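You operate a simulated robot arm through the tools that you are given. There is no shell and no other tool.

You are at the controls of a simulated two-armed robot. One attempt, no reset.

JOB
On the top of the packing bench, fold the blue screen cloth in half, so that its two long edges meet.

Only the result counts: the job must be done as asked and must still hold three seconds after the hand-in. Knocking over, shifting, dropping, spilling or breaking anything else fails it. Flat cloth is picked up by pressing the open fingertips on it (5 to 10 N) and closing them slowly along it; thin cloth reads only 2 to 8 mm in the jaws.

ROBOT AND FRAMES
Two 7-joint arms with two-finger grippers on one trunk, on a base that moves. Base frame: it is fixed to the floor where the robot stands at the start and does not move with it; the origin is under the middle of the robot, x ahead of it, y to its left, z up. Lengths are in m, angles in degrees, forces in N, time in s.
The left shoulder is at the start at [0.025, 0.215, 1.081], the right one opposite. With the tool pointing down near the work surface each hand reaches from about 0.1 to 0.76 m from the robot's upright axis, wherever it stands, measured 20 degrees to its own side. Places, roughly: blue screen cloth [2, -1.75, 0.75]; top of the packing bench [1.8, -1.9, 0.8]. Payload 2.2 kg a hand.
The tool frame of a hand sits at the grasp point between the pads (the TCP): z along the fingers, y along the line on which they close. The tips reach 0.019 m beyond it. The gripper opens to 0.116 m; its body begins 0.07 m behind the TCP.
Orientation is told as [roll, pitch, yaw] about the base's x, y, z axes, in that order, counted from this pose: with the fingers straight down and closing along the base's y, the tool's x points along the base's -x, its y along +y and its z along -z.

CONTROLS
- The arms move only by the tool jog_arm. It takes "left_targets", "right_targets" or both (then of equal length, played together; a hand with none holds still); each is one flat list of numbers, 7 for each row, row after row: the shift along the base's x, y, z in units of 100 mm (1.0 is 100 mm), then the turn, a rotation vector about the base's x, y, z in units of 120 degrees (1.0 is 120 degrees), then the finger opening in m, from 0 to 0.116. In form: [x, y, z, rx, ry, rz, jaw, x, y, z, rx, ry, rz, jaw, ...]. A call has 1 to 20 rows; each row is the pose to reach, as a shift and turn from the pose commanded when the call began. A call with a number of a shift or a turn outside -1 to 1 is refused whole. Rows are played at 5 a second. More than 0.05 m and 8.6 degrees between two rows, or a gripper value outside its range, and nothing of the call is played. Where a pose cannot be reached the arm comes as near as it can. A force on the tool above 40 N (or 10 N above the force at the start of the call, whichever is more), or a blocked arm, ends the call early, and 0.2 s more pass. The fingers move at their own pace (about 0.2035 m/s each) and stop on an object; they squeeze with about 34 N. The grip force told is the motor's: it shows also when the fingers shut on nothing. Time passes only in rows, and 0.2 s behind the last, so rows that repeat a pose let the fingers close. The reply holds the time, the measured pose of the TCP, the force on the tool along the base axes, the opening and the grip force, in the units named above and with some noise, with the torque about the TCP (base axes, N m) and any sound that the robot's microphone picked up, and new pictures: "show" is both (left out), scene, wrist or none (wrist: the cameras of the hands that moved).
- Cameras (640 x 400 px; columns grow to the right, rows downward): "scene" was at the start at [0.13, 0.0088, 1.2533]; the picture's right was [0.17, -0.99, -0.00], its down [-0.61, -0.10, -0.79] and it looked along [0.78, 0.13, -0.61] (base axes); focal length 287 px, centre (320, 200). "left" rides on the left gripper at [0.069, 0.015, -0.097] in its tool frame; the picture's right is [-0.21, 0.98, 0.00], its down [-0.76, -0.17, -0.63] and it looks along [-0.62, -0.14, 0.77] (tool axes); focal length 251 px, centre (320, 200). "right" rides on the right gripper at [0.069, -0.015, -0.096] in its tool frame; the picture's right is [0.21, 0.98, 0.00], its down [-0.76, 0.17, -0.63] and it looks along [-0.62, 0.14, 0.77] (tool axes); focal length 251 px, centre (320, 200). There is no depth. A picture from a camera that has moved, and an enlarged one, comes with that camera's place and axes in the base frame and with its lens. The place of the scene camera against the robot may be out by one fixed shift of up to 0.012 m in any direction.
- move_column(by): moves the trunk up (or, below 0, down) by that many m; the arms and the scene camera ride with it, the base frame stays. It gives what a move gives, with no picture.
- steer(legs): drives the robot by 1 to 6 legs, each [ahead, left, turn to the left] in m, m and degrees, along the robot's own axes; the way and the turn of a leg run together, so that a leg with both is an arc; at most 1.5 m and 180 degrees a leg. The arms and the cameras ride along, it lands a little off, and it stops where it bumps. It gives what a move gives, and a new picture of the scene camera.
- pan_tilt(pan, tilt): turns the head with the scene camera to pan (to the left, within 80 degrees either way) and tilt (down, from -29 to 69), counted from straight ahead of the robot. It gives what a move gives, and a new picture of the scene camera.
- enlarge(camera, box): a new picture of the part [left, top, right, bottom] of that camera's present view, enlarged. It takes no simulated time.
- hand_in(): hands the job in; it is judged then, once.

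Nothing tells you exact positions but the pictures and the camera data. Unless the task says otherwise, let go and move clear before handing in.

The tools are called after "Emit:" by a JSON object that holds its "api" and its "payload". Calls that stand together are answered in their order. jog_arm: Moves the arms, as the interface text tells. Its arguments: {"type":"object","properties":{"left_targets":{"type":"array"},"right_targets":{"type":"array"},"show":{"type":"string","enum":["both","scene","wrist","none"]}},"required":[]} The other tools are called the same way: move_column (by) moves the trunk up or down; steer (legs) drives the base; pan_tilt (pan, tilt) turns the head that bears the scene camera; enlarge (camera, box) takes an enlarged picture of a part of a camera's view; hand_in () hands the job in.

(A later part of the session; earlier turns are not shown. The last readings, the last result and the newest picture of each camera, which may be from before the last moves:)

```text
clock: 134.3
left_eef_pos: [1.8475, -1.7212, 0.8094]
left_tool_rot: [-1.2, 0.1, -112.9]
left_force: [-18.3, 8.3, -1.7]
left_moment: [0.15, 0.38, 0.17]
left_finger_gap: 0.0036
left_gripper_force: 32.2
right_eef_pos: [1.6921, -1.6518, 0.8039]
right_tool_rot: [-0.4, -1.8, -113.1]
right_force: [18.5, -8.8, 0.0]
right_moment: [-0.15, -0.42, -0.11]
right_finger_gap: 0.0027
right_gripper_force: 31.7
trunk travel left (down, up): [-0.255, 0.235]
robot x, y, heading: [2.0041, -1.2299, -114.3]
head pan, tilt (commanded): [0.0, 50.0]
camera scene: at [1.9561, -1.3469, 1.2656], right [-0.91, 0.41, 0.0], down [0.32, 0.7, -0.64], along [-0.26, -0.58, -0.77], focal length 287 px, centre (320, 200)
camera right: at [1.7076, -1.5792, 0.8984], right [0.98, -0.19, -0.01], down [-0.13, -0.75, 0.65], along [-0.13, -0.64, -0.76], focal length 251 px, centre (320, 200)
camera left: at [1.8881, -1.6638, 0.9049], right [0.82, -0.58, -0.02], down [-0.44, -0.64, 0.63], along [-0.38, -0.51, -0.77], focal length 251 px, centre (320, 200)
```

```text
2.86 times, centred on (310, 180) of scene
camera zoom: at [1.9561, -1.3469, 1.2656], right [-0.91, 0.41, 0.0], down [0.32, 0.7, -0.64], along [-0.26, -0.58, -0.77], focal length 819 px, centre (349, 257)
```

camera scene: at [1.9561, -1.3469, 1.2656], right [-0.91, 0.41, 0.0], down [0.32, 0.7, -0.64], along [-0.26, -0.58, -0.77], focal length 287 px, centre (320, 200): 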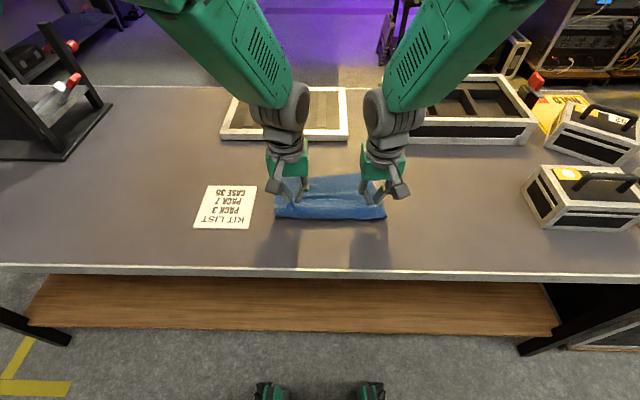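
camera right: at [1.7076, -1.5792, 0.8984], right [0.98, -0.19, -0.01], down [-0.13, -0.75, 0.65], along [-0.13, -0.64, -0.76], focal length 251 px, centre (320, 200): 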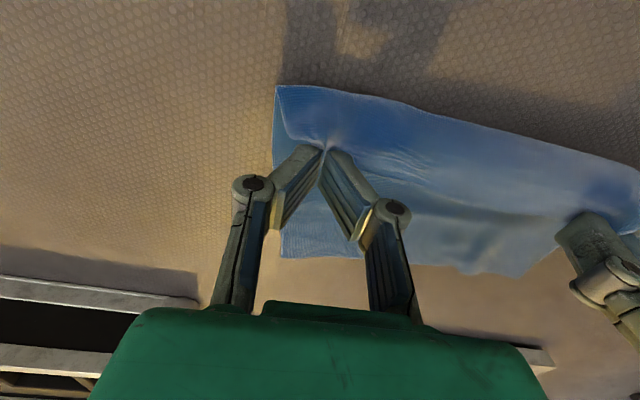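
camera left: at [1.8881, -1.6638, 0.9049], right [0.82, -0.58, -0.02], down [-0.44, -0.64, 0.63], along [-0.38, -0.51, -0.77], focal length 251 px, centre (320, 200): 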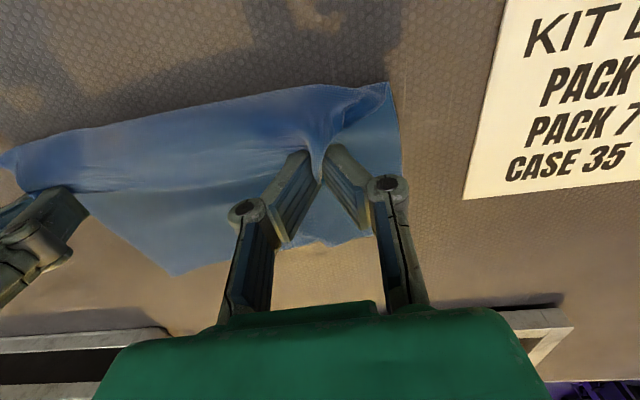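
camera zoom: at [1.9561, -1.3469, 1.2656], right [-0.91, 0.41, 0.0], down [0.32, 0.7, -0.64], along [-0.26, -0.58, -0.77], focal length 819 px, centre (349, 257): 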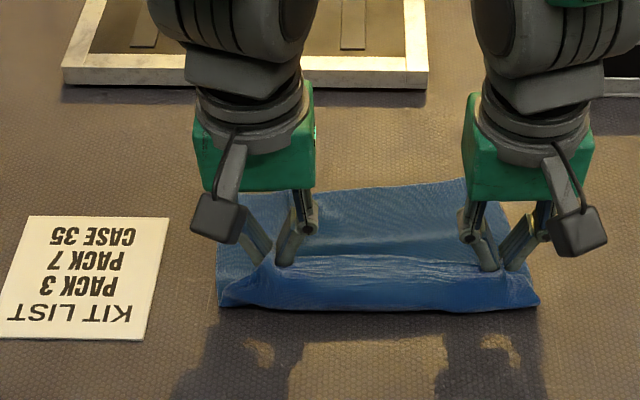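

The far edge with its clean corners C and D is now exposed and lies flat away from me. I'll relax the tension, draw back a little more, lower, and release the gathered edge.

Emit:
{"api": "jog_arm", "payload": {"left_targets": [-0.03, 0.06, 0, 0, 0, 0, 0, -0.015, 0.13, -0.05, 0, 0, 0, 0, 0.01, 0.19, -0.1, 0, 0, 0, 0, 0.03, 0.24, -0.15, 0, 0, 0, 0, 0.03, 0.24, -0.15, 0, 0, 0, 0.01, 0.03, 0.24, -0.15, 0, 0, 0, 0.02, 0.03, 0.24, -0.13, 0, 0, 0, 0.03, 0.03, 0.24, 0.1, 0, 0, 0, 0.034, 0.03, 0.24, 0.4, 0, 0, 0, 0.034, 0.03, 0.24, 0.8, 0, 0, 0, 0.034], "right_targets": [0.06, 0.03, 0, 0, 0, 0, 0, 0.08, 0.09, -0.05, 0, 0, 0, 0, 0.11, 0.15, -0.1, 0, 0, 0, 0, 0.13, 0.2, -0.14, 0, 0, 0, 0, 0.13, 0.2, -0.14, 0, 0, 0, 0.01, 0.13, 0.2, -0.14, 0, 0, 0, 0.02, 0.13, 0.2, -0.12, 0, 0, 0, 0.03, 0.13, 0.2, 0.1, 0, 0, 0, 0.034, 0.13, 0.2, 0.4, 0, 0, 0, 0.034, 0.13, 0.2, 0.8, 0, 0, 0, 0.034], "show": "both"}}

Emit:
{"api": "enlarge", "payload": {"camera": "scene", "box": [210, 130, 410, 270]}}

```text
clock: 136.5
left_eef_pos: [1.858, -1.6942, 0.873]
left_tool_rot: [-0.8, 2.0, -112.4]
left_force: [0.3, 0.0, 0.6]
left_moment: [-0.03, -0.01, -0.01]
left_finger_gap: 0.0341
left_gripper_force: 0.0
right_eef_pos: [1.705, -1.6287, 0.8852]
right_tool_rot: [-0.4, -1.8, -113.1]
right_force: [0.0, 0.6, 0.0]
right_moment: [-0.01, 0.05, 0.02]
right_finger_gap: 0.034
right_gripper_force: 0.0
trunk travel left (down, up): [-0.255, 0.235]
robot x, y, heading: [2.0053, -1.2353, -114.0]
head pan, tilt (commanded): [0.0, 50.0]
camera scene: at [1.9572, -1.3448, 1.266], right [-0.91, 0.41, 0.0], down [0.31, 0.7, -0.64], along [-0.26, -0.58, -0.77], focal length 287 px, centre (320, 200)
camera right: at [1.7201, -1.5571, 0.9792], right [0.98, -0.19, -0.01], down [-0.13, -0.75, 0.65], along [-0.13, -0.64, -0.76], focal length 251 px, centre (320, 200)
camera left: at [1.8981, -1.6386, 0.9714], right [0.82, -0.57, -0.02], down [-0.44, -0.66, 0.61], along [-0.36, -0.49, -0.79], focal length 251 px, centre (320, 200)
```

scene: 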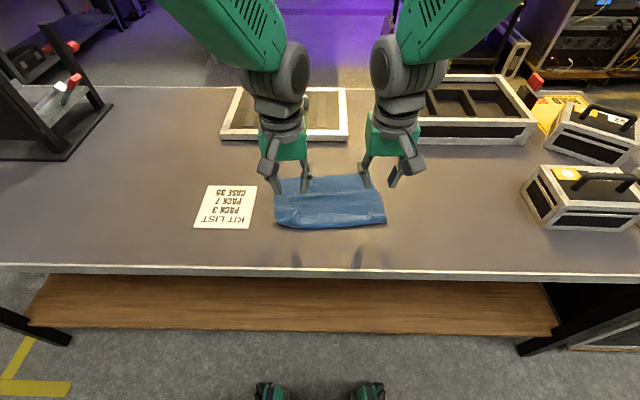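
right: 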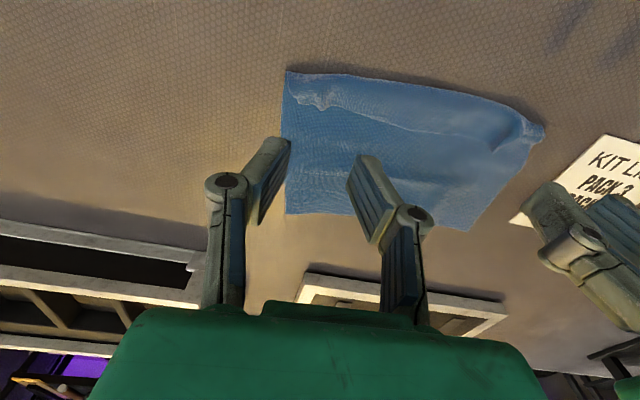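
left: 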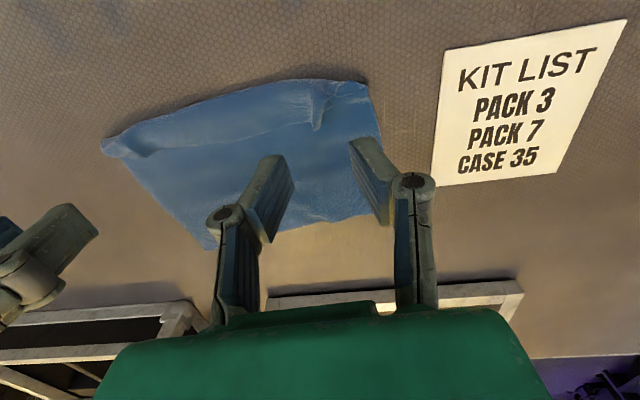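

```text
2.86 times, centred on (310, 200) of scene
camera zoom: at [1.9572, -1.3448, 1.266], right [-0.91, 0.41, 0.0], down [0.31, 0.7, -0.64], along [-0.26, -0.58, -0.77], focal length 819 px, centre (349, 200)
```

zoom: 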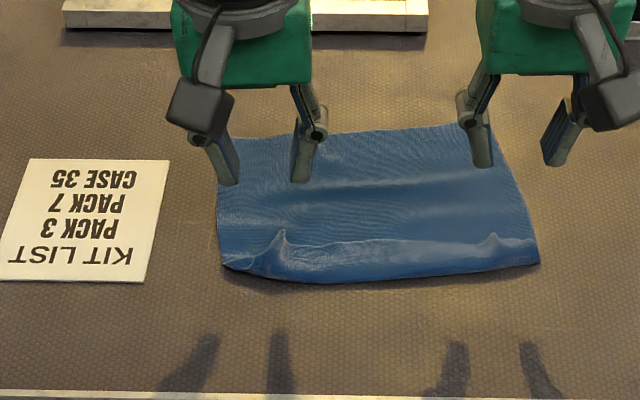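

The cloth is now nearly flat with the clean long edge C–D at the far side: C ≈ (1.642, -1.754), D ≈ (1.860, -1.824). I'll move both hands above points 2.6 cm in from those corners, turning them slightly to match the edge.

Emit:
{"api": "jog_arm", "payload": {"left_targets": [-0.032, -0.185, 0, -0.006, 0, 0.012, 0.036, -0.065, -0.37, 0, -0.012, 0, 0.024, 0.036, -0.097, -0.554, 0, -0.018, 0, 0.036, 0.036], "right_targets": [-0.058, -0.2, 0, 0.005, -0.002, 0.014, 0.036, -0.115, -0.4, 0, 0.01, -0.004, 0.028, 0.036, -0.173, -0.61, 0, 0.0137, -0.0061, 0.042, 0.036], "show": "none"}}

Emit:
{"api": "jog_arm", "payload": {"left_targets": [-0.032, -0.185, -0.1, 0, 0, 0, 0.036, -0.065, -0.37, -0.3, 0, 0, 0, 0.036, -0.097, -0.554, -0.5, 0, 0, 0, 0.036, -0.097, -0.554, -0.7, 0, 0, 0, 0.036, -0.097, -0.554, -0.7, 0, 0, 0, 0.036], "right_targets": [-0.058, -0.2, -0.1, 0, 0, 0, 0.036, -0.115, -0.4, -0.3, 0, 0, 0, 0.036, -0.173, -0.61, -0.5, 0, 0, 0, 0.036, -0.173, -0.61, -0.8, 0, 0, 0, 0.036, -0.173, -0.61, -0.8, 0, 0, 0, 0.036], "show": "both"}}

Emit:
{"api": "enlarge", "payload": {"camera": "left", "box": [200, 60, 440, 220]}}

Emit:
{"api": "enlarge", "payload": {"camera": "right", "box": [200, 60, 440, 220]}}

```text
clock: 137.3
left_eef_pos: [1.8416, -1.7542, 0.8878]
left_tool_rot: [0.2, -2.0, -108.7]
left_force: [0.9, 0.1, 0.2]
left_moment: [0.04, 0.0, 0.01]
left_finger_gap: 0.036
left_gripper_force: 0.1
right_eef_pos: [1.6857, -1.6934, 0.8827]
right_tool_rot: [-0.4, 0.3, -108.1]
right_force: [-0.4, -0.2, 0.0]
right_moment: [0.03, -0.03, 0.0]
right_finger_gap: 0.0357
right_gripper_force: 0.0
trunk travel left (down, up): [-0.255, 0.235]
robot x, y, heading: [2.0028, -1.2309, -114.1]
head pan, tilt (commanded): [0.0, 50.0]
```

```text
clock: 138.5
left_eef_pos: [1.8294, -1.8022, 0.8177]
left_tool_rot: [0.9, -2.0, -109.7]
left_force: [-0.4, -0.3, -0.5]
left_moment: [-0.01, 0.0, 0.0]
left_finger_gap: 0.0361
left_gripper_force: 0.1
right_eef_pos: [1.6696, -1.7524, 0.8058]
right_tool_rot: [-0.3, 0.1, -108.0]
right_force: [-0.1, 0.1, -1.3]
right_moment: [0.02, -0.01, 0.01]
right_finger_gap: 0.0364
right_gripper_force: 0.0
trunk travel left (down, up): [-0.255, 0.235]
robot x, y, heading: [2.0047, -1.2295, -114.0]
head pan, tilt (commanded): [0.0, 50.0]
camera scene: at [1.9561, -1.3471, 1.2657], right [-0.91, 0.41, 0.0], down [0.32, 0.7, -0.64], along [-0.26, -0.58, -0.77], focal length 287 px, centre (320, 200)
camera right: at [1.6768, -1.6829, 0.9016], right [1.0, -0.1, -0.01], down [-0.07, -0.77, 0.63], along [-0.07, -0.63, -0.78], focal length 251 px, centre (320, 200)
camera left: at [1.8651, -1.7378, 0.9123], right [0.85, -0.53, 0.02], down [-0.41, -0.63, 0.66], along [-0.33, -0.57, -0.75], focal length 251 px, centre (320, 200)
```

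scene: 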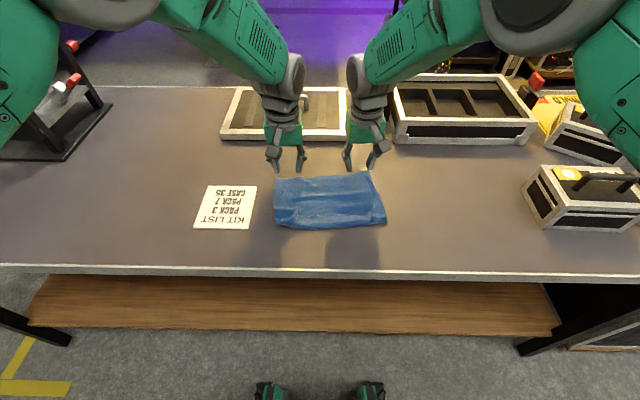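
right: 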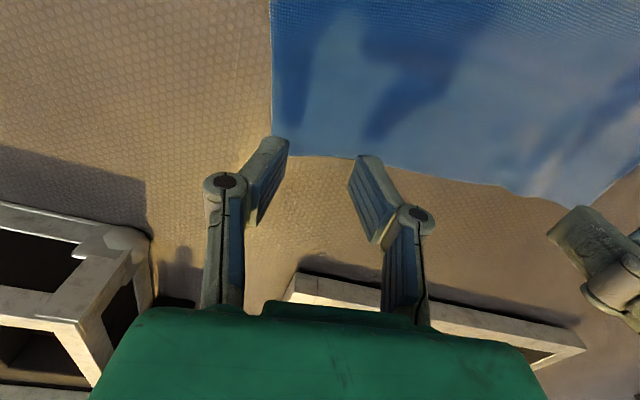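
left: 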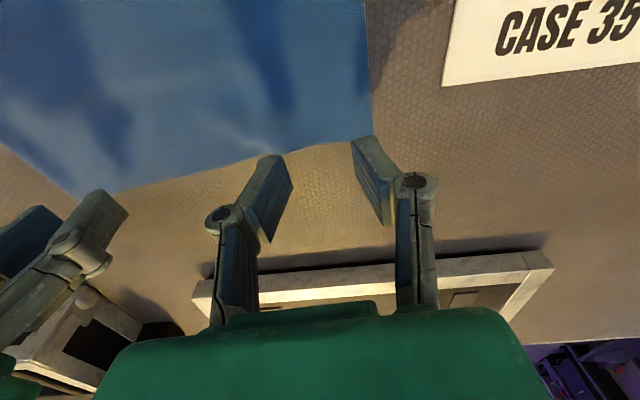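

```text
2.50 times, centred on (320, 140) of left
camera zoom: at [1.8651, -1.7378, 0.9123], right [0.85, -0.53, 0.02], down [-0.41, -0.63, 0.66], along [-0.33, -0.57, -0.75], focal length 629 px, centre (320, 350)
```

zoom: 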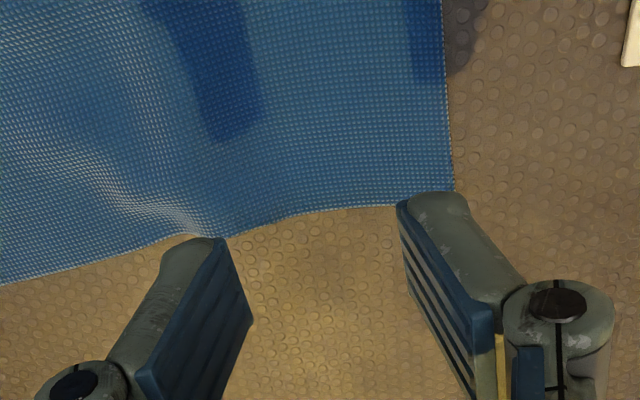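

```text
2.50 times, centred on (320, 140) of right
camera zoom: at [1.6768, -1.6829, 0.9016], right [1.0, -0.1, -0.01], down [-0.07, -0.77, 0.63], along [-0.07, -0.63, -0.78], focal length 629 px, centre (320, 350)
```

zoom: 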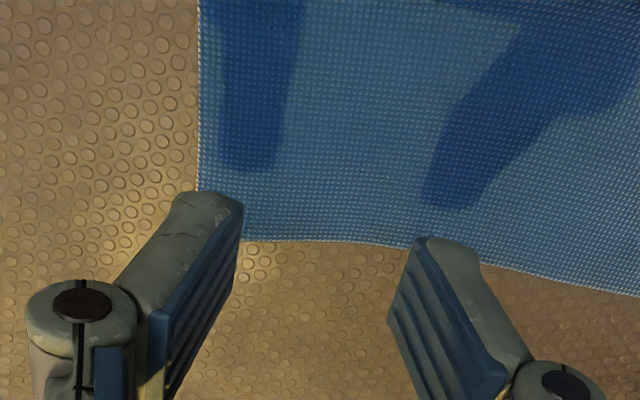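

Both corners look clean and flat. I'll nudge each hand slightly toward its corner and lower to just above contact.

Emit:
{"api": "jog_arm", "payload": {"left_targets": [0.038, -0.012, -0.1, 0.008, -0.003, 0, 0.038, 0.076, -0.025, -0.2, 0.0152, -0.0068, 0, 0.038, 0.076, -0.025, -0.3, 0.0152, -0.0068, 0, 0.038, 0.076, -0.025, -0.35, 0.0152, -0.0068, 0, 0.038, 0.076, -0.025, -0.35, 0.0152, -0.0068, 0, 0.038], "right_targets": [-0.024, 0.008, -0.05, 0, 0, 0, 0.038, -0.048, 0.015, -0.1, 0, 0, 0, 0.038, -0.048, 0.015, -0.17, 0, 0, 0, 0.038, -0.048, 0.015, -0.23, 0, 0, 0, 0.038, -0.048, 0.015, -0.23, 0, 0, 0, 0.038], "show": "wrist"}}

Emit:
{"api": "enlarge", "payload": {"camera": "left", "box": [200, 60, 440, 220]}}

Emit:
{"api": "enlarge", "payload": {"camera": "right", "box": [200, 60, 440, 220]}}

```text
clock: 139.7
left_eef_pos: [1.8363, -1.8064, 0.7815]
left_tool_rot: [1.2, -0.1, -109.7]
left_force: [0.4, 0.3, 2.5]
left_moment: [-0.03, 0.07, 0.06]
left_finger_gap: 0.0382
left_gripper_force: 0.0
right_eef_pos: [1.6659, -1.7518, 0.7798]
right_tool_rot: [-0.5, 0.0, -108.2]
right_force: [0.2, -0.4, 4.1]
right_moment: [-0.04, -0.09, -0.02]
right_finger_gap: 0.038
right_gripper_force: 0.1
trunk travel left (down, up): [-0.255, 0.235]
robot x, y, heading: [2.0032, -1.2307, -114.4]
head pan, tilt (commanded): [0.0, 50.0]
camera right: at [1.6726, -1.6807, 0.8781], right [1.0, -0.1, -0.01], down [-0.07, -0.77, 0.63], along [-0.07, -0.63, -0.78], focal length 251 px, centre (320, 200)
camera left: at [1.8714, -1.7452, 0.8786], right [0.85, -0.53, 0.02], down [-0.42, -0.65, 0.63], along [-0.32, -0.54, -0.78], focal length 251 px, centre (320, 200)
```

right: 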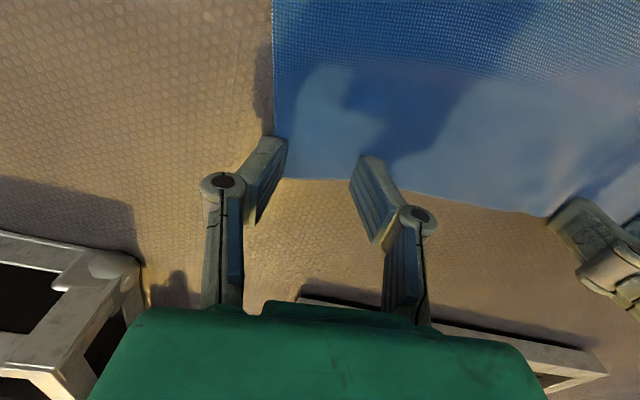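
left: 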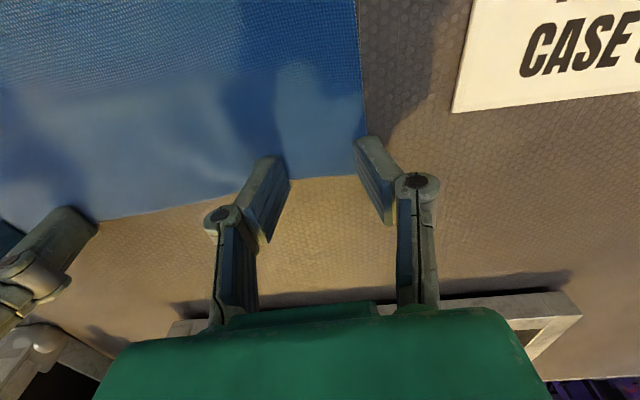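

```text
2.50 times, centred on (320, 140) of left
camera zoom: at [1.8714, -1.7452, 0.8786], right [0.85, -0.53, 0.02], down [-0.42, -0.65, 0.63], along [-0.32, -0.54, -0.78], focal length 629 px, centre (320, 350)
```

zoom: 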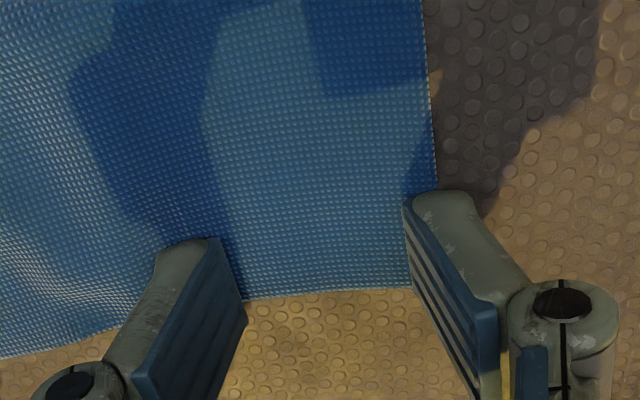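

```text
2.50 times, centred on (320, 140) of right
camera zoom: at [1.6726, -1.6807, 0.8781], right [1.0, -0.1, -0.01], down [-0.07, -0.77, 0.63], along [-0.07, -0.63, -0.78], focal length 629 px, centre (320, 350)
```

zoom: 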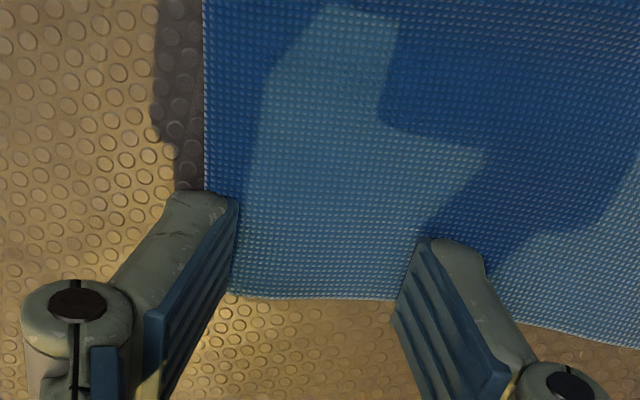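

Both are just touching. I'll lift slightly, shift inward 5 mm and forward 6 mm so both tips are fully on the cloth near its edge, and press to about 6 N.

Emit:
{"api": "jog_arm", "payload": {"left_targets": [0, 0, 0.04, 0, 0, 0, 0.04, -0.081, -0.037, 0.04, 0, 0, 0, 0.04, -0.081, -0.037, 0.01, 0, 0, 0, 0.04, -0.081, -0.037, -0.006, 0, 0, 0, 0.04, -0.081, -0.037, -0.006, 0, 0, 0, 0.04], "right_targets": [0, 0, 0.04, 0, 0, 0, 0.04, 0.024, -0.07, 0.04, 0, 0, 0, 0.04, 0.024, -0.07, 0.01, 0, 0, 0, 0.04, 0.024, -0.07, -0.004, 0, 0, 0, 0.04, 0.024, -0.07, -0.004, 0, 0, 0, 0.04], "show": "wrist"}}

Emit:
{"api": "enlarge", "payload": {"camera": "left", "box": [200, 60, 440, 220]}}

Emit:
{"api": "enlarge", "payload": {"camera": "right", "box": [200, 60, 440, 220]}}

```text
clock: 140.9
left_eef_pos: [1.8289, -1.81, 0.7805]
left_tool_rot: [1.0, -0.2, -109.6]
left_force: [-0.6, 0.5, 5.5]
left_moment: [0.12, 0.16, 0.04]
left_finger_gap: 0.041
left_gripper_force: 0.1
right_eef_pos: [1.6683, -1.7583, 0.7807]
right_tool_rot: [-0.3, 0.0, -108.0]
right_force: [0.2, -0.1, 10.0]
right_moment: [0.07, 0.02, 0.03]
right_finger_gap: 0.0362
right_gripper_force: 4.4
trunk travel left (down, up): [-0.255, 0.235]
robot x, y, heading: [2.0047, -1.2296, -114.3]
head pan, tilt (commanded): [0.0, 50.0]
camera right: at [1.6758, -1.6876, 0.8772], right [1.0, -0.1, -0.01], down [-0.07, -0.77, 0.63], along [-0.07, -0.63, -0.78], focal length 251 px, centre (320, 200)
camera left: at [1.8639, -1.7475, 0.8782], right [0.85, -0.53, 0.02], down [-0.42, -0.65, 0.63], along [-0.32, -0.54, -0.78], focal length 251 px, centre (320, 200)
```

right: 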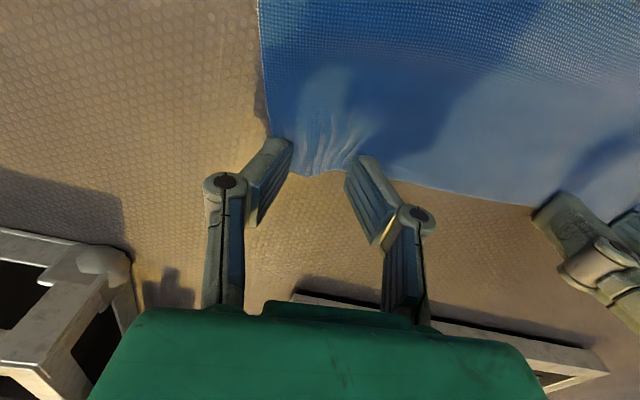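
left: 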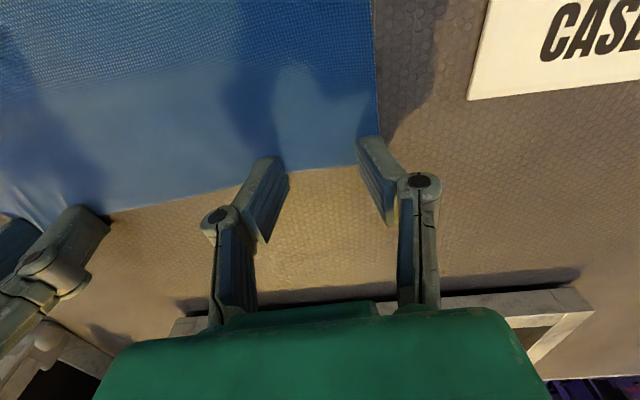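

```text
2.50 times, centred on (320, 140) of left
camera zoom: at [1.8639, -1.7475, 0.8782], right [0.85, -0.53, 0.02], down [-0.42, -0.65, 0.63], along [-0.32, -0.54, -0.78], focal length 629 px, centre (320, 350)
```

zoom: 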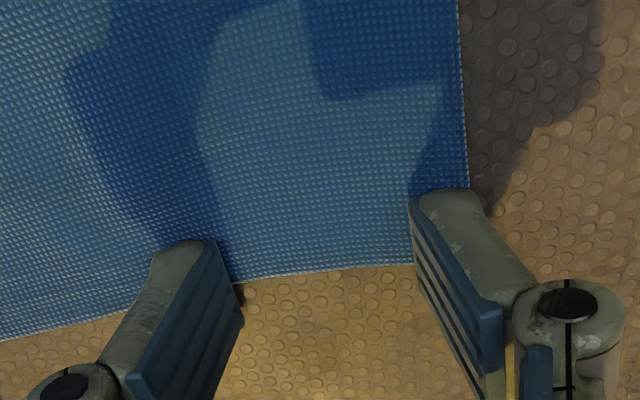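

```text
2.50 times, centred on (320, 140) of right
camera zoom: at [1.6758, -1.6876, 0.8772], right [1.0, -0.1, -0.01], down [-0.07, -0.77, 0.63], along [-0.07, -0.63, -0.78], focal length 629 px, centre (320, 350)
```

zoom: 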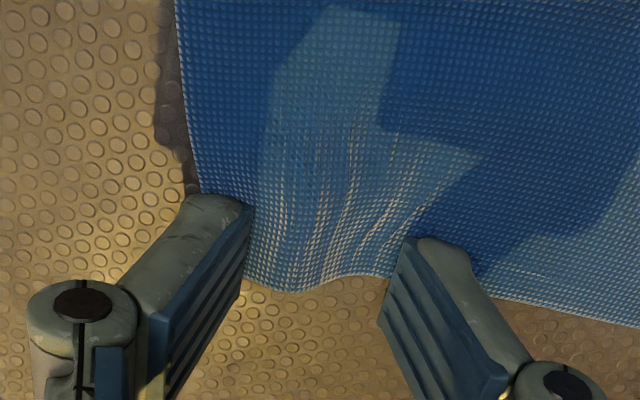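

Both sets of tips are fully on the cloth. I'll close slowly, watching the ridges form.

Emit:
{"api": "jog_arm", "payload": {"left_targets": [0, 0, -0.002, 0, 0, 0, 0.038, 0, 0, -0.002, 0, 0, 0, 0.036, 0, 0, -0.002, 0, 0, 0, 0.034, 0, 0, -0.002, 0, 0, 0, 0.032, 0, 0, -0.002, 0, 0, 0, 0.03, 0, 0, -0.002, 0, 0, 0, 0.027, 0, 0, -0.002, 0, 0, 0, 0.024, 0, 0, -0.002, 0, 0, 0, 0.021, 0, 0, -0.002, 0, 0, 0, 0.018, 0, 0, -0.002, 0, 0, 0, 0.015], "right_targets": [0, 0, 0.004, 0, 0, 0, 0.036, 0, 0, 0.004, 0, 0, 0, 0.034, 0, 0, 0.004, 0, 0, 0, 0.032, 0, 0, 0.004, 0, 0, 0, 0.03, 0, 0, 0.004, 0, 0, 0, 0.028, 0, 0, 0.004, 0, 0, 0, 0.026, 0, 0, 0.004, 0, 0, 0, 0.024, 0, 0, 0.004, 0, 0, 0, 0.021, 0, 0, 0.004, 0, 0, 0, 0.018, 0, 0, 0.004, 0, 0, 0, 0.015], "show": "wrist"}}

Emit:
{"api": "enlarge", "payload": {"camera": "left", "box": [200, 60, 440, 220]}}

Emit:
{"api": "enlarge", "payload": {"camera": "right", "box": [200, 60, 440, 220]}}

```text
clock: 143.1
left_eef_pos: [1.8285, -1.8099, 0.7808]
left_tool_rot: [1.1, -0.1, -109.7]
left_force: [0.5, 0.6, 4.8]
left_moment: [0.02, -0.04, 0.0]
left_finger_gap: 0.0146
left_gripper_force: 0.2
right_eef_pos: [1.668, -1.7568, 0.7798]
right_tool_rot: [-0.4, 0.2, -108.0]
right_force: [-1.2, 0.0, 3.9]
right_moment: [0.03, -0.07, 0.0]
right_finger_gap: 0.0114
right_gripper_force: 0.1
trunk travel left (down, up): [-0.255, 0.235]
robot x, y, heading: [2.0034, -1.2295, -113.9]
head pan, tilt (commanded): [0.0, 50.0]
camera right: at [1.6754, -1.6871, 0.8764], right [1.0, -0.1, -0.01], down [-0.07, -0.77, 0.63], along [-0.07, -0.63, -0.78], focal length 251 px, centre (320, 200)
camera left: at [1.8636, -1.748, 0.8774], right [0.85, -0.53, 0.02], down [-0.42, -0.65, 0.63], along [-0.32, -0.54, -0.78], focal length 251 px, centre (320, 200)
```

right: 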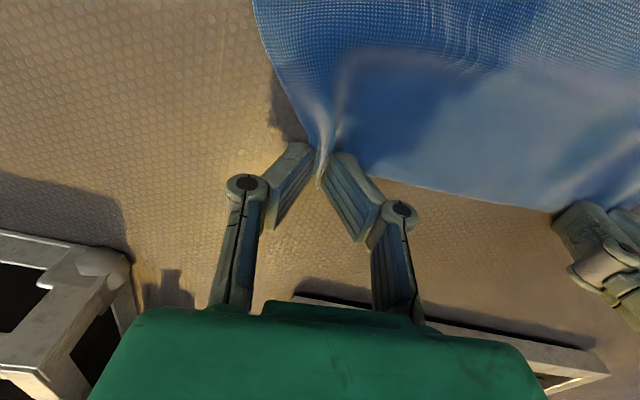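
left: 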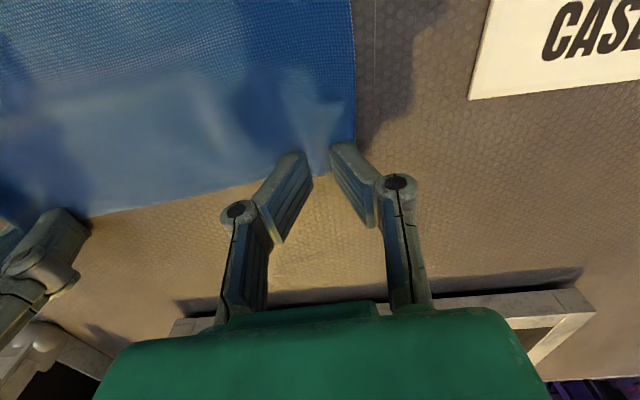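

```text
2.50 times, centred on (320, 140) of left
camera zoom: at [1.8636, -1.748, 0.8774], right [0.85, -0.53, 0.02], down [-0.42, -0.65, 0.63], along [-0.32, -0.54, -0.78], focal length 629 px, centre (320, 350)
```

zoom: 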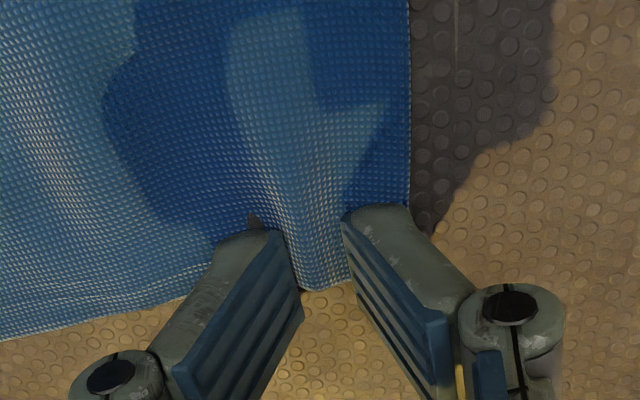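

```text
2.50 times, centred on (320, 140) of right
camera zoom: at [1.6754, -1.6871, 0.8764], right [1.0, -0.1, -0.01], down [-0.07, -0.77, 0.63], along [-0.07, -0.63, -0.78], focal length 629 px, centre (320, 350)
```

zoom: 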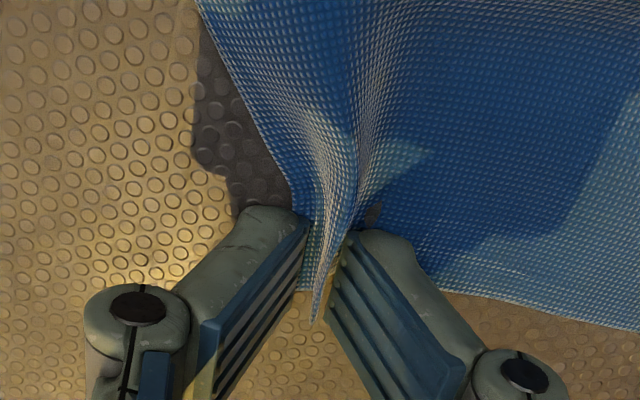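

Emit:
{"api": "jog_arm", "payload": {"left_targets": [0, 0, 0, 0, 0, 0, 0.013, 0, 0, 0, 0, 0, 0, 0.011, 0, 0, 0, 0, 0, 0, 0.009, 0, 0, 0, 0, 0, 0, 0.007, 0, 0, 0, 0, 0, 0, 0.005, 0, 0, 0, 0, 0, 0, 0.003, 0, 0, 0, 0, 0, 0, 0, 0, 0, 0, 0, 0, 0, 0], "right_targets": [0, 0, 0, 0, 0, 0, 0.011, 0, 0, 0, 0, 0, 0, 0.009, 0, 0, 0, 0, 0, 0, 0.007, 0, 0, 0, 0, 0, 0, 0.005, 0, 0, 0, 0, 0, 0, 0.003, 0, 0, 0, 0, 0, 0, 0.001, 0, 0, 0, 0, 0, 0, 0, 0, 0, 0, 0, 0, 0, 0], "show": "wrist"}}

Emit:
{"api": "enlarge", "payload": {"camera": "left", "box": [200, 60, 440, 220]}}

Emit:
{"api": "enlarge", "payload": {"camera": "right", "box": [200, 60, 440, 220]}}

```text
clock: 144.9
left_eef_pos: [1.8279, -1.8089, 0.7805]
left_tool_rot: [1.1, 0.0, -109.7]
left_force: [-4.9, 1.3, 0.8]
left_moment: [0.01, 0.12, 0.0]
left_finger_gap: 0.0028
left_gripper_force: 31.7
right_eef_pos: [1.6682, -1.7573, 0.7808]
right_tool_rot: [-0.3, 0.1, -107.9]
right_force: [5.2, -2.9, 6.8]
right_moment: [-0.03, -0.17, -0.03]
right_finger_gap: 0.0032
right_gripper_force: 31.8
trunk travel left (down, up): [-0.255, 0.235]
robot x, y, heading: [2.0065, -1.2296, -113.9]
head pan, tilt (commanded): [0.0, 50.0]
camera right: at [1.676, -1.6875, 0.8769], right [1.0, -0.1, -0.01], down [-0.07, -0.77, 0.63], along [-0.07, -0.63, -0.78], focal length 251 px, centre (320, 200)
camera left: at [1.8636, -1.7479, 0.8774], right [0.85, -0.53, 0.02], down [-0.42, -0.65, 0.63], along [-0.32, -0.54, -0.78], focal length 251 px, centre (320, 200)
```

right: 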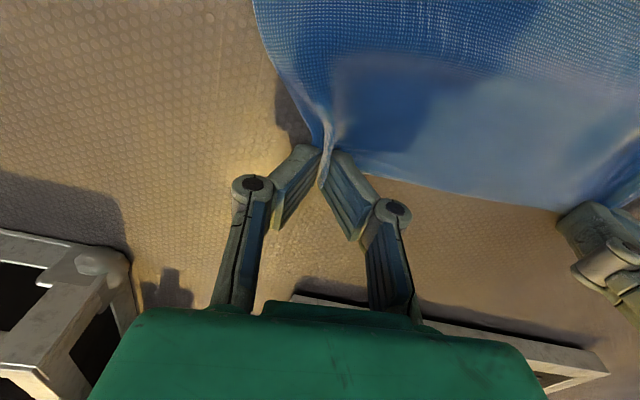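
left: 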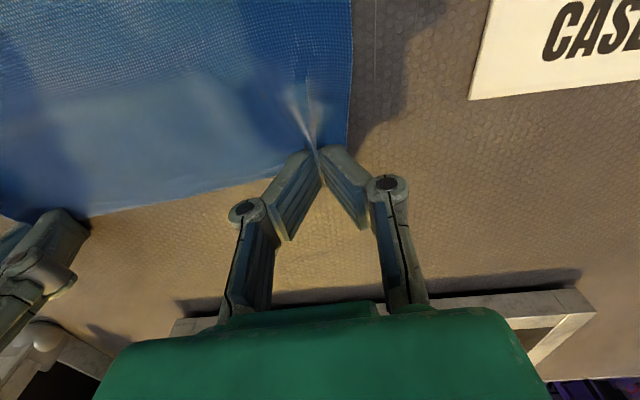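

```text
2.50 times, centred on (320, 140) of left
camera zoom: at [1.8636, -1.7479, 0.8774], right [0.85, -0.53, 0.02], down [-0.42, -0.65, 0.63], along [-0.32, -0.54, -0.78], focal length 629 px, centre (320, 350)
```

zoom: 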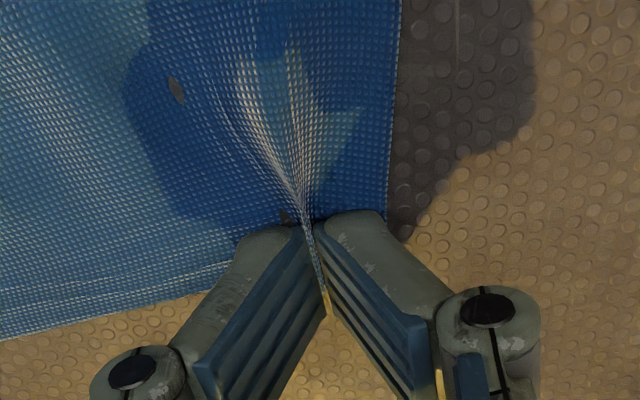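

```text
2.50 times, centred on (320, 140) of right
camera zoom: at [1.676, -1.6875, 0.8769], right [1.0, -0.1, -0.01], down [-0.07, -0.77, 0.63], along [-0.07, -0.63, -0.78], focal length 629 px, centre (320, 350)
```

zoom: 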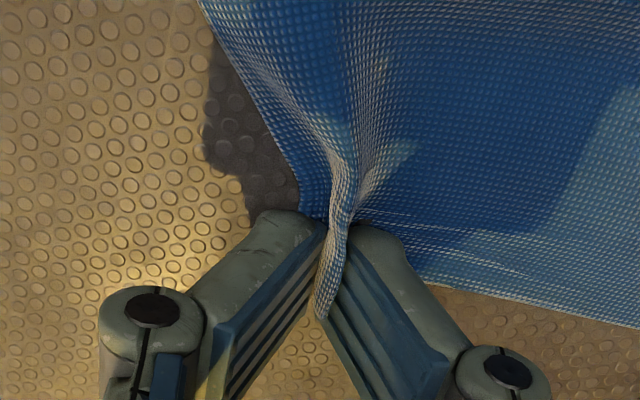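

The left pinch is ideal, with a small ridge and the corner just outside. The right ridge is larger than I want, so I'll test spreading it by keeping light pressure and slowly reopening the right fingers.

Emit:
{"api": "jog_arm", "payload": {"right_targets": [0, 0, -0.002, 0, 0, 0, 0.004, 0, 0, -0.002, 0, 0, 0, 0.008, 0, 0, -0.002, 0, 0, 0, 0.012, 0, 0, -0.002, 0, 0, 0, 0.016, 0, 0, -0.002, 0, 0, 0, 0.02, 0, 0, -0.002, 0, 0, 0, 0.024, 0, 0, -0.002, 0, 0, 0, 0.028, 0, 0, -0.002, 0, 0, 0, 0.032, 0, 0, -0.002, 0, 0, 0, 0.036, 0, 0, -0.002, 0, 0, 0, 0.04], "show": "wrist"}}

Emit:
{"api": "enlarge", "payload": {"camera": "right", "box": [200, 60, 440, 220]}}

```text
clock: 147.1
left_eef_pos: [1.8283, -1.8096, 0.7809]
left_tool_rot: [1.1, -0.1, -109.7]
left_force: [0.1, 0.1, 0.1]
left_moment: [0.04, 0.01, 0.01]
left_finger_gap: 0.0027
left_gripper_force: 28.9
right_eef_pos: [1.6681, -1.7572, 0.7796]
right_tool_rot: [-0.3, 0.1, -108.0]
right_force: [-1.1, -0.9, 4.5]
right_moment: [0.02, -0.03, -0.03]
right_finger_gap: 0.0417
right_gripper_force: 0.1
trunk travel left (down, up): [-0.255, 0.235]
robot x, y, heading: [2.0092, -1.2301, -114.2]
head pan, tilt (commanded): [0.0, 50.0]
camera right: at [1.6759, -1.6873, 0.8764], right [1.0, -0.1, -0.01], down [-0.07, -0.77, 0.63], along [-0.07, -0.63, -0.78], focal length 251 px, centre (320, 200)
```

right: 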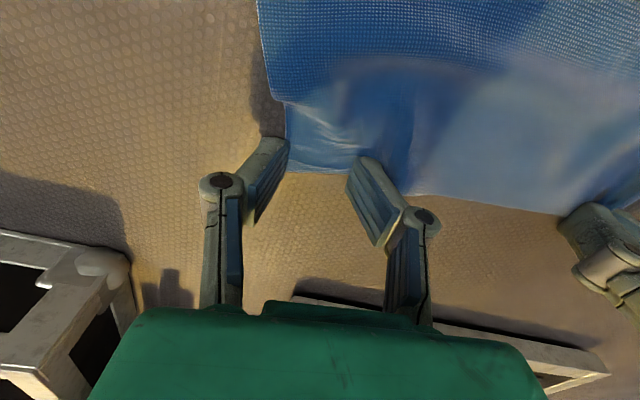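

```text
2.50 times, centred on (320, 140) of right
camera zoom: at [1.6759, -1.6873, 0.8764], right [1.0, -0.1, -0.01], down [-0.07, -0.77, 0.63], along [-0.07, -0.63, -0.78], focal length 629 px, centre (320, 350)
```

zoom: 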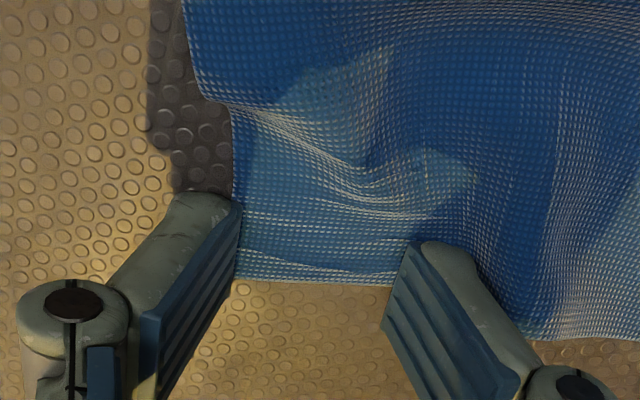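

Spreading works: the edge is straight again. I'll shift slightly inward and re-pinch the right corner with a smaller opening to gather less.

Emit:
{"api": "jog_arm", "payload": {"right_targets": [0, 0, 0.04, 0, 0, 0, 0.04, 0.057, -0.07, 0.05, 0, 0, 0, 0.03, 0.057, -0.07, 0.05, 0, 0, 0, 0.028, 0.057, -0.07, 0.02, 0, 0, 0, 0.028, 0.057, -0.07, 0.004, 0, 0, 0, 0.028, 0.057, -0.07, 0.002, 0, 0, 0, 0.028], "show": "wrist"}}

Emit:
{"api": "enlarge", "payload": {"camera": "right", "box": [200, 60, 440, 220]}}

```text
clock: 148.5
left_eef_pos: [1.8289, -1.809, 0.7811]
left_tool_rot: [1.2, -0.2, -109.8]
left_force: [-0.3, -0.1, -1.4]
left_moment: [0.0, 0.01, 0.03]
left_finger_gap: 0.0039
left_gripper_force: 37.1
right_eef_pos: [1.6748, -1.7655, 0.7814]
right_tool_rot: [-0.4, 0.0, -108.1]
right_force: [-0.7, 1.4, 10.2]
right_moment: [0.0, 0.01, 0.03]
right_finger_gap: 0.0288
right_gripper_force: 0.8
trunk travel left (down, up): [-0.255, 0.235]
robot x, y, heading: [2.0051, -1.2322, -114.3]
head pan, tilt (commanded): [0.0, 50.0]
camera right: at [1.6818, -1.6944, 0.8778], right [1.0, -0.1, -0.01], down [-0.07, -0.77, 0.63], along [-0.07, -0.63, -0.78], focal length 251 px, centre (320, 200)
```

right: 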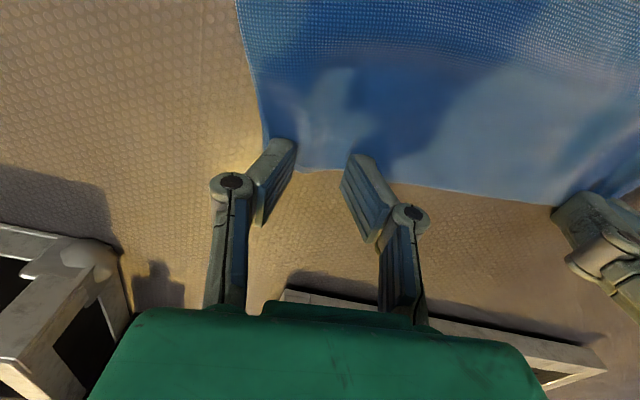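

```text
2.50 times, centred on (320, 140) of right
camera zoom: at [1.6818, -1.6944, 0.8778], right [1.0, -0.1, -0.01], down [-0.07, -0.77, 0.63], along [-0.07, -0.63, -0.78], focal length 629 px, centre (320, 350)
```

zoom: 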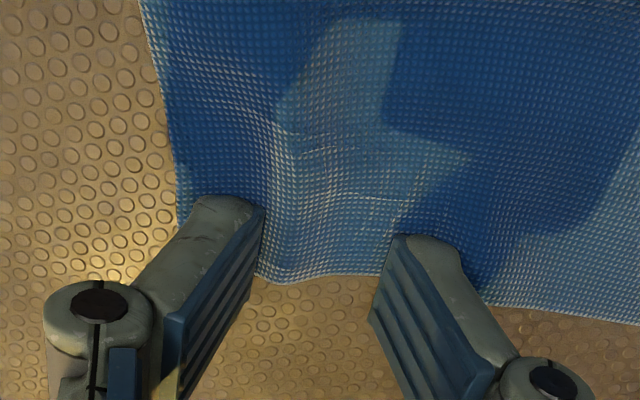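

Emit:
{"api": "jog_arm", "payload": {"right_targets": [0, 0, 0.003, 0, 0, 0, 0.026, 0, 0, 0.003, 0, 0, 0, 0.024, 0, 0, 0.003, 0, 0, 0, 0.022, 0, 0, 0.003, 0, 0, 0, 0.02, 0, 0, 0.003, 0, 0, 0, 0.018, 0, 0, 0.003, 0, 0, 0, 0.016, 0, 0, 0.003, 0, 0, 0, 0.013, 0, 0, 0.003, 0, 0, 0, 0.01, 0, 0, 0.003, 0, 0, 0, 0.007, 0, 0, 0.003, 0, 0, 0, 0.004, 0, 0, 0.003, 0, 0, 0, 0, 0, 0, 0.003, 0, 0, 0, 0], "show": "wrist"}}

Emit:
{"api": "enlarge", "payload": {"camera": "right", "box": [200, 60, 440, 220]}}

```text
clock: 151.1
left_eef_pos: [1.8288, -1.8098, 0.7812]
left_tool_rot: [1.2, 0.0, -109.8]
left_force: [0.3, -0.4, 2.3]
left_moment: [0.06, 0.03, 0.0]
left_finger_gap: 0.002
left_gripper_force: 28.3
right_eef_pos: [1.6744, -1.7648, 0.7801]
right_tool_rot: [-0.2, 0.0, -108.0]
right_force: [0.3, -0.7, 4.5]
right_moment: [0.04, 0.01, 0.02]
right_finger_gap: 0.0044
right_gripper_force: 37.7
trunk travel left (down, up): [-0.255, 0.235]
robot x, y, heading: [2.0048, -1.2329, -114.1]
head pan, tilt (commanded): [0.0, 50.0]
camera right: at [1.6818, -1.6945, 0.8769], right [1.0, -0.1, -0.01], down [-0.07, -0.77, 0.63], along [-0.07, -0.63, -0.78], focal length 251 px, centre (320, 200)
```

right: 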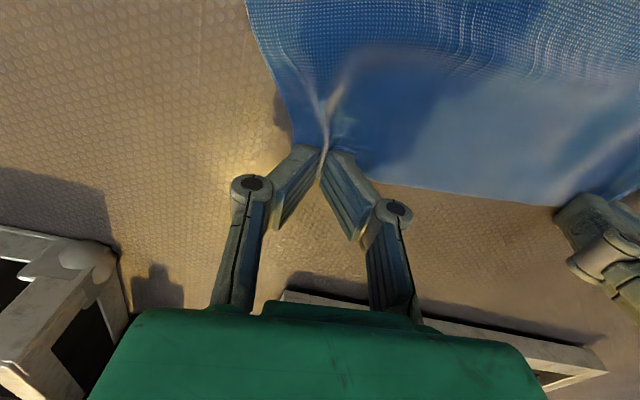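

```text
2.50 times, centred on (320, 140) of right
camera zoom: at [1.6818, -1.6945, 0.8769], right [1.0, -0.1, -0.01], down [-0.07, -0.77, 0.63], along [-0.07, -0.63, -0.78], focal length 629 px, centre (320, 350)
```

zoom: 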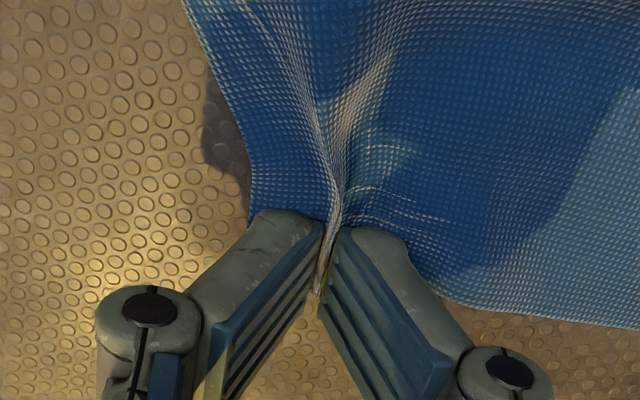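

Right pinch is much better now. I'll lift both 2 cm and verify both corners are held.

Emit:
{"api": "jog_arm", "payload": {"left_targets": [0, 0, 0.07, 0, 0, 0, 0, 0, 0, 0.14, 0, 0, 0, 0, 0, 0, 0.2, 0, 0, 0, 0], "right_targets": [0, 0, 0.07, 0, 0, 0, 0, 0, 0, 0.14, 0, 0, 0, 0, 0, 0, 0.2, 0, 0, 0, 0], "show": "both"}}

Emit:
{"api": "enlarge", "payload": {"camera": "left", "box": [200, 60, 440, 220]}}

Emit:
{"api": "enlarge", "payload": {"camera": "scene", "box": [230, 130, 430, 270]}}

```text
clock: 151.9
left_eef_pos: [1.827, -1.8097, 0.8006]
left_tool_rot: [1.1, 0.0, -109.7]
left_force: [-1.3, -0.1, -0.2]
left_moment: [0.02, 0.02, 0.02]
left_finger_gap: 0.0034
left_gripper_force: 32.1
right_eef_pos: [1.6749, -1.765, 0.8001]
right_tool_rot: [-0.3, 0.2, -108.0]
right_force: [-0.3, -1.3, 3.5]
right_moment: [0.06, -0.06, 0.0]
right_finger_gap: 0.002
right_gripper_force: 27.5
trunk travel left (down, up): [-0.255, 0.235]
robot x, y, heading: [2.0013, -1.2299, -114.3]
head pan, tilt (commanded): [0.0, 50.0]
camera scene: at [1.9559, -1.3476, 1.2656], right [-0.91, 0.41, 0.0], down [0.32, 0.7, -0.64], along [-0.26, -0.58, -0.77], focal length 287 px, centre (320, 200)
camera right: at [1.6821, -1.6947, 0.8963], right [1.0, -0.1, -0.01], down [-0.07, -0.77, 0.63], along [-0.07, -0.63, -0.78], focal length 251 px, centre (320, 200)
camera left: at [1.8637, -1.7485, 0.8972], right [0.85, -0.53, 0.02], down [-0.42, -0.65, 0.63], along [-0.32, -0.54, -0.78], focal length 251 px, centre (320, 200)
```

scene: 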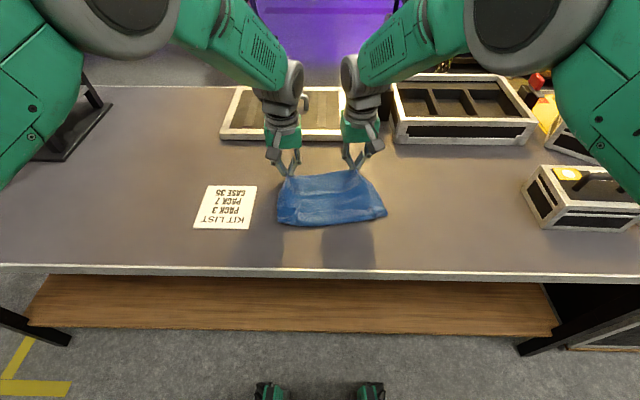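
right: 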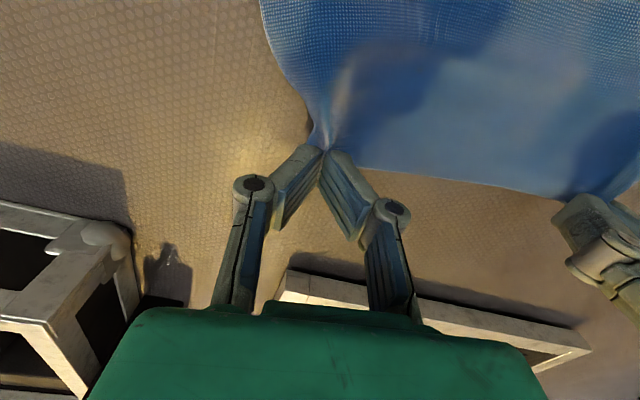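
left: 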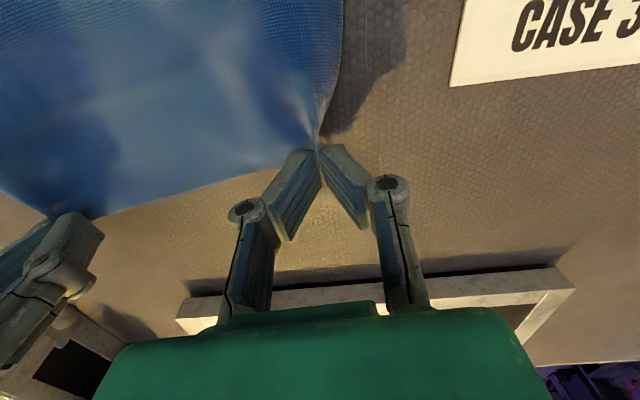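

```text
2.50 times, centred on (320, 140) of left
camera zoom: at [1.8637, -1.7485, 0.8972], right [0.85, -0.53, 0.02], down [-0.42, -0.65, 0.63], along [-0.32, -0.54, -0.78], focal length 629 px, centre (320, 350)
```

zoom: 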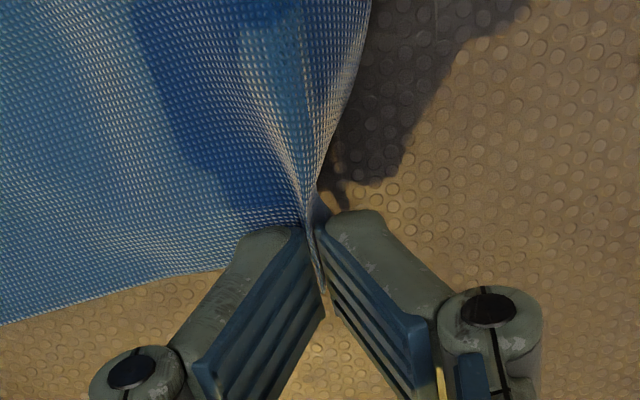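

```text
2.86 times, centred on (330, 200) of scene
camera zoom: at [1.9559, -1.3476, 1.2656], right [-0.91, 0.41, 0.0], down [0.32, 0.7, -0.64], along [-0.26, -0.58, -0.77], focal length 819 px, centre (291, 200)
```

zoom: 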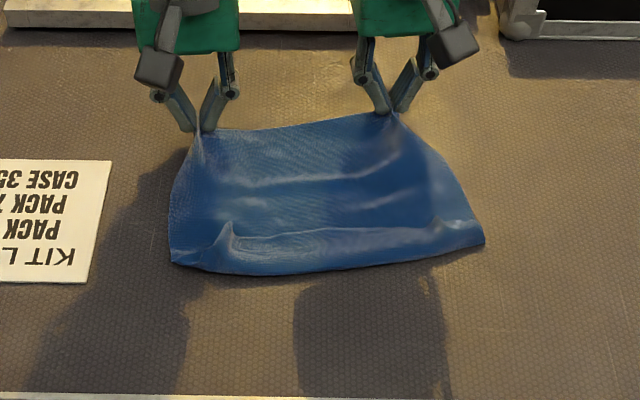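

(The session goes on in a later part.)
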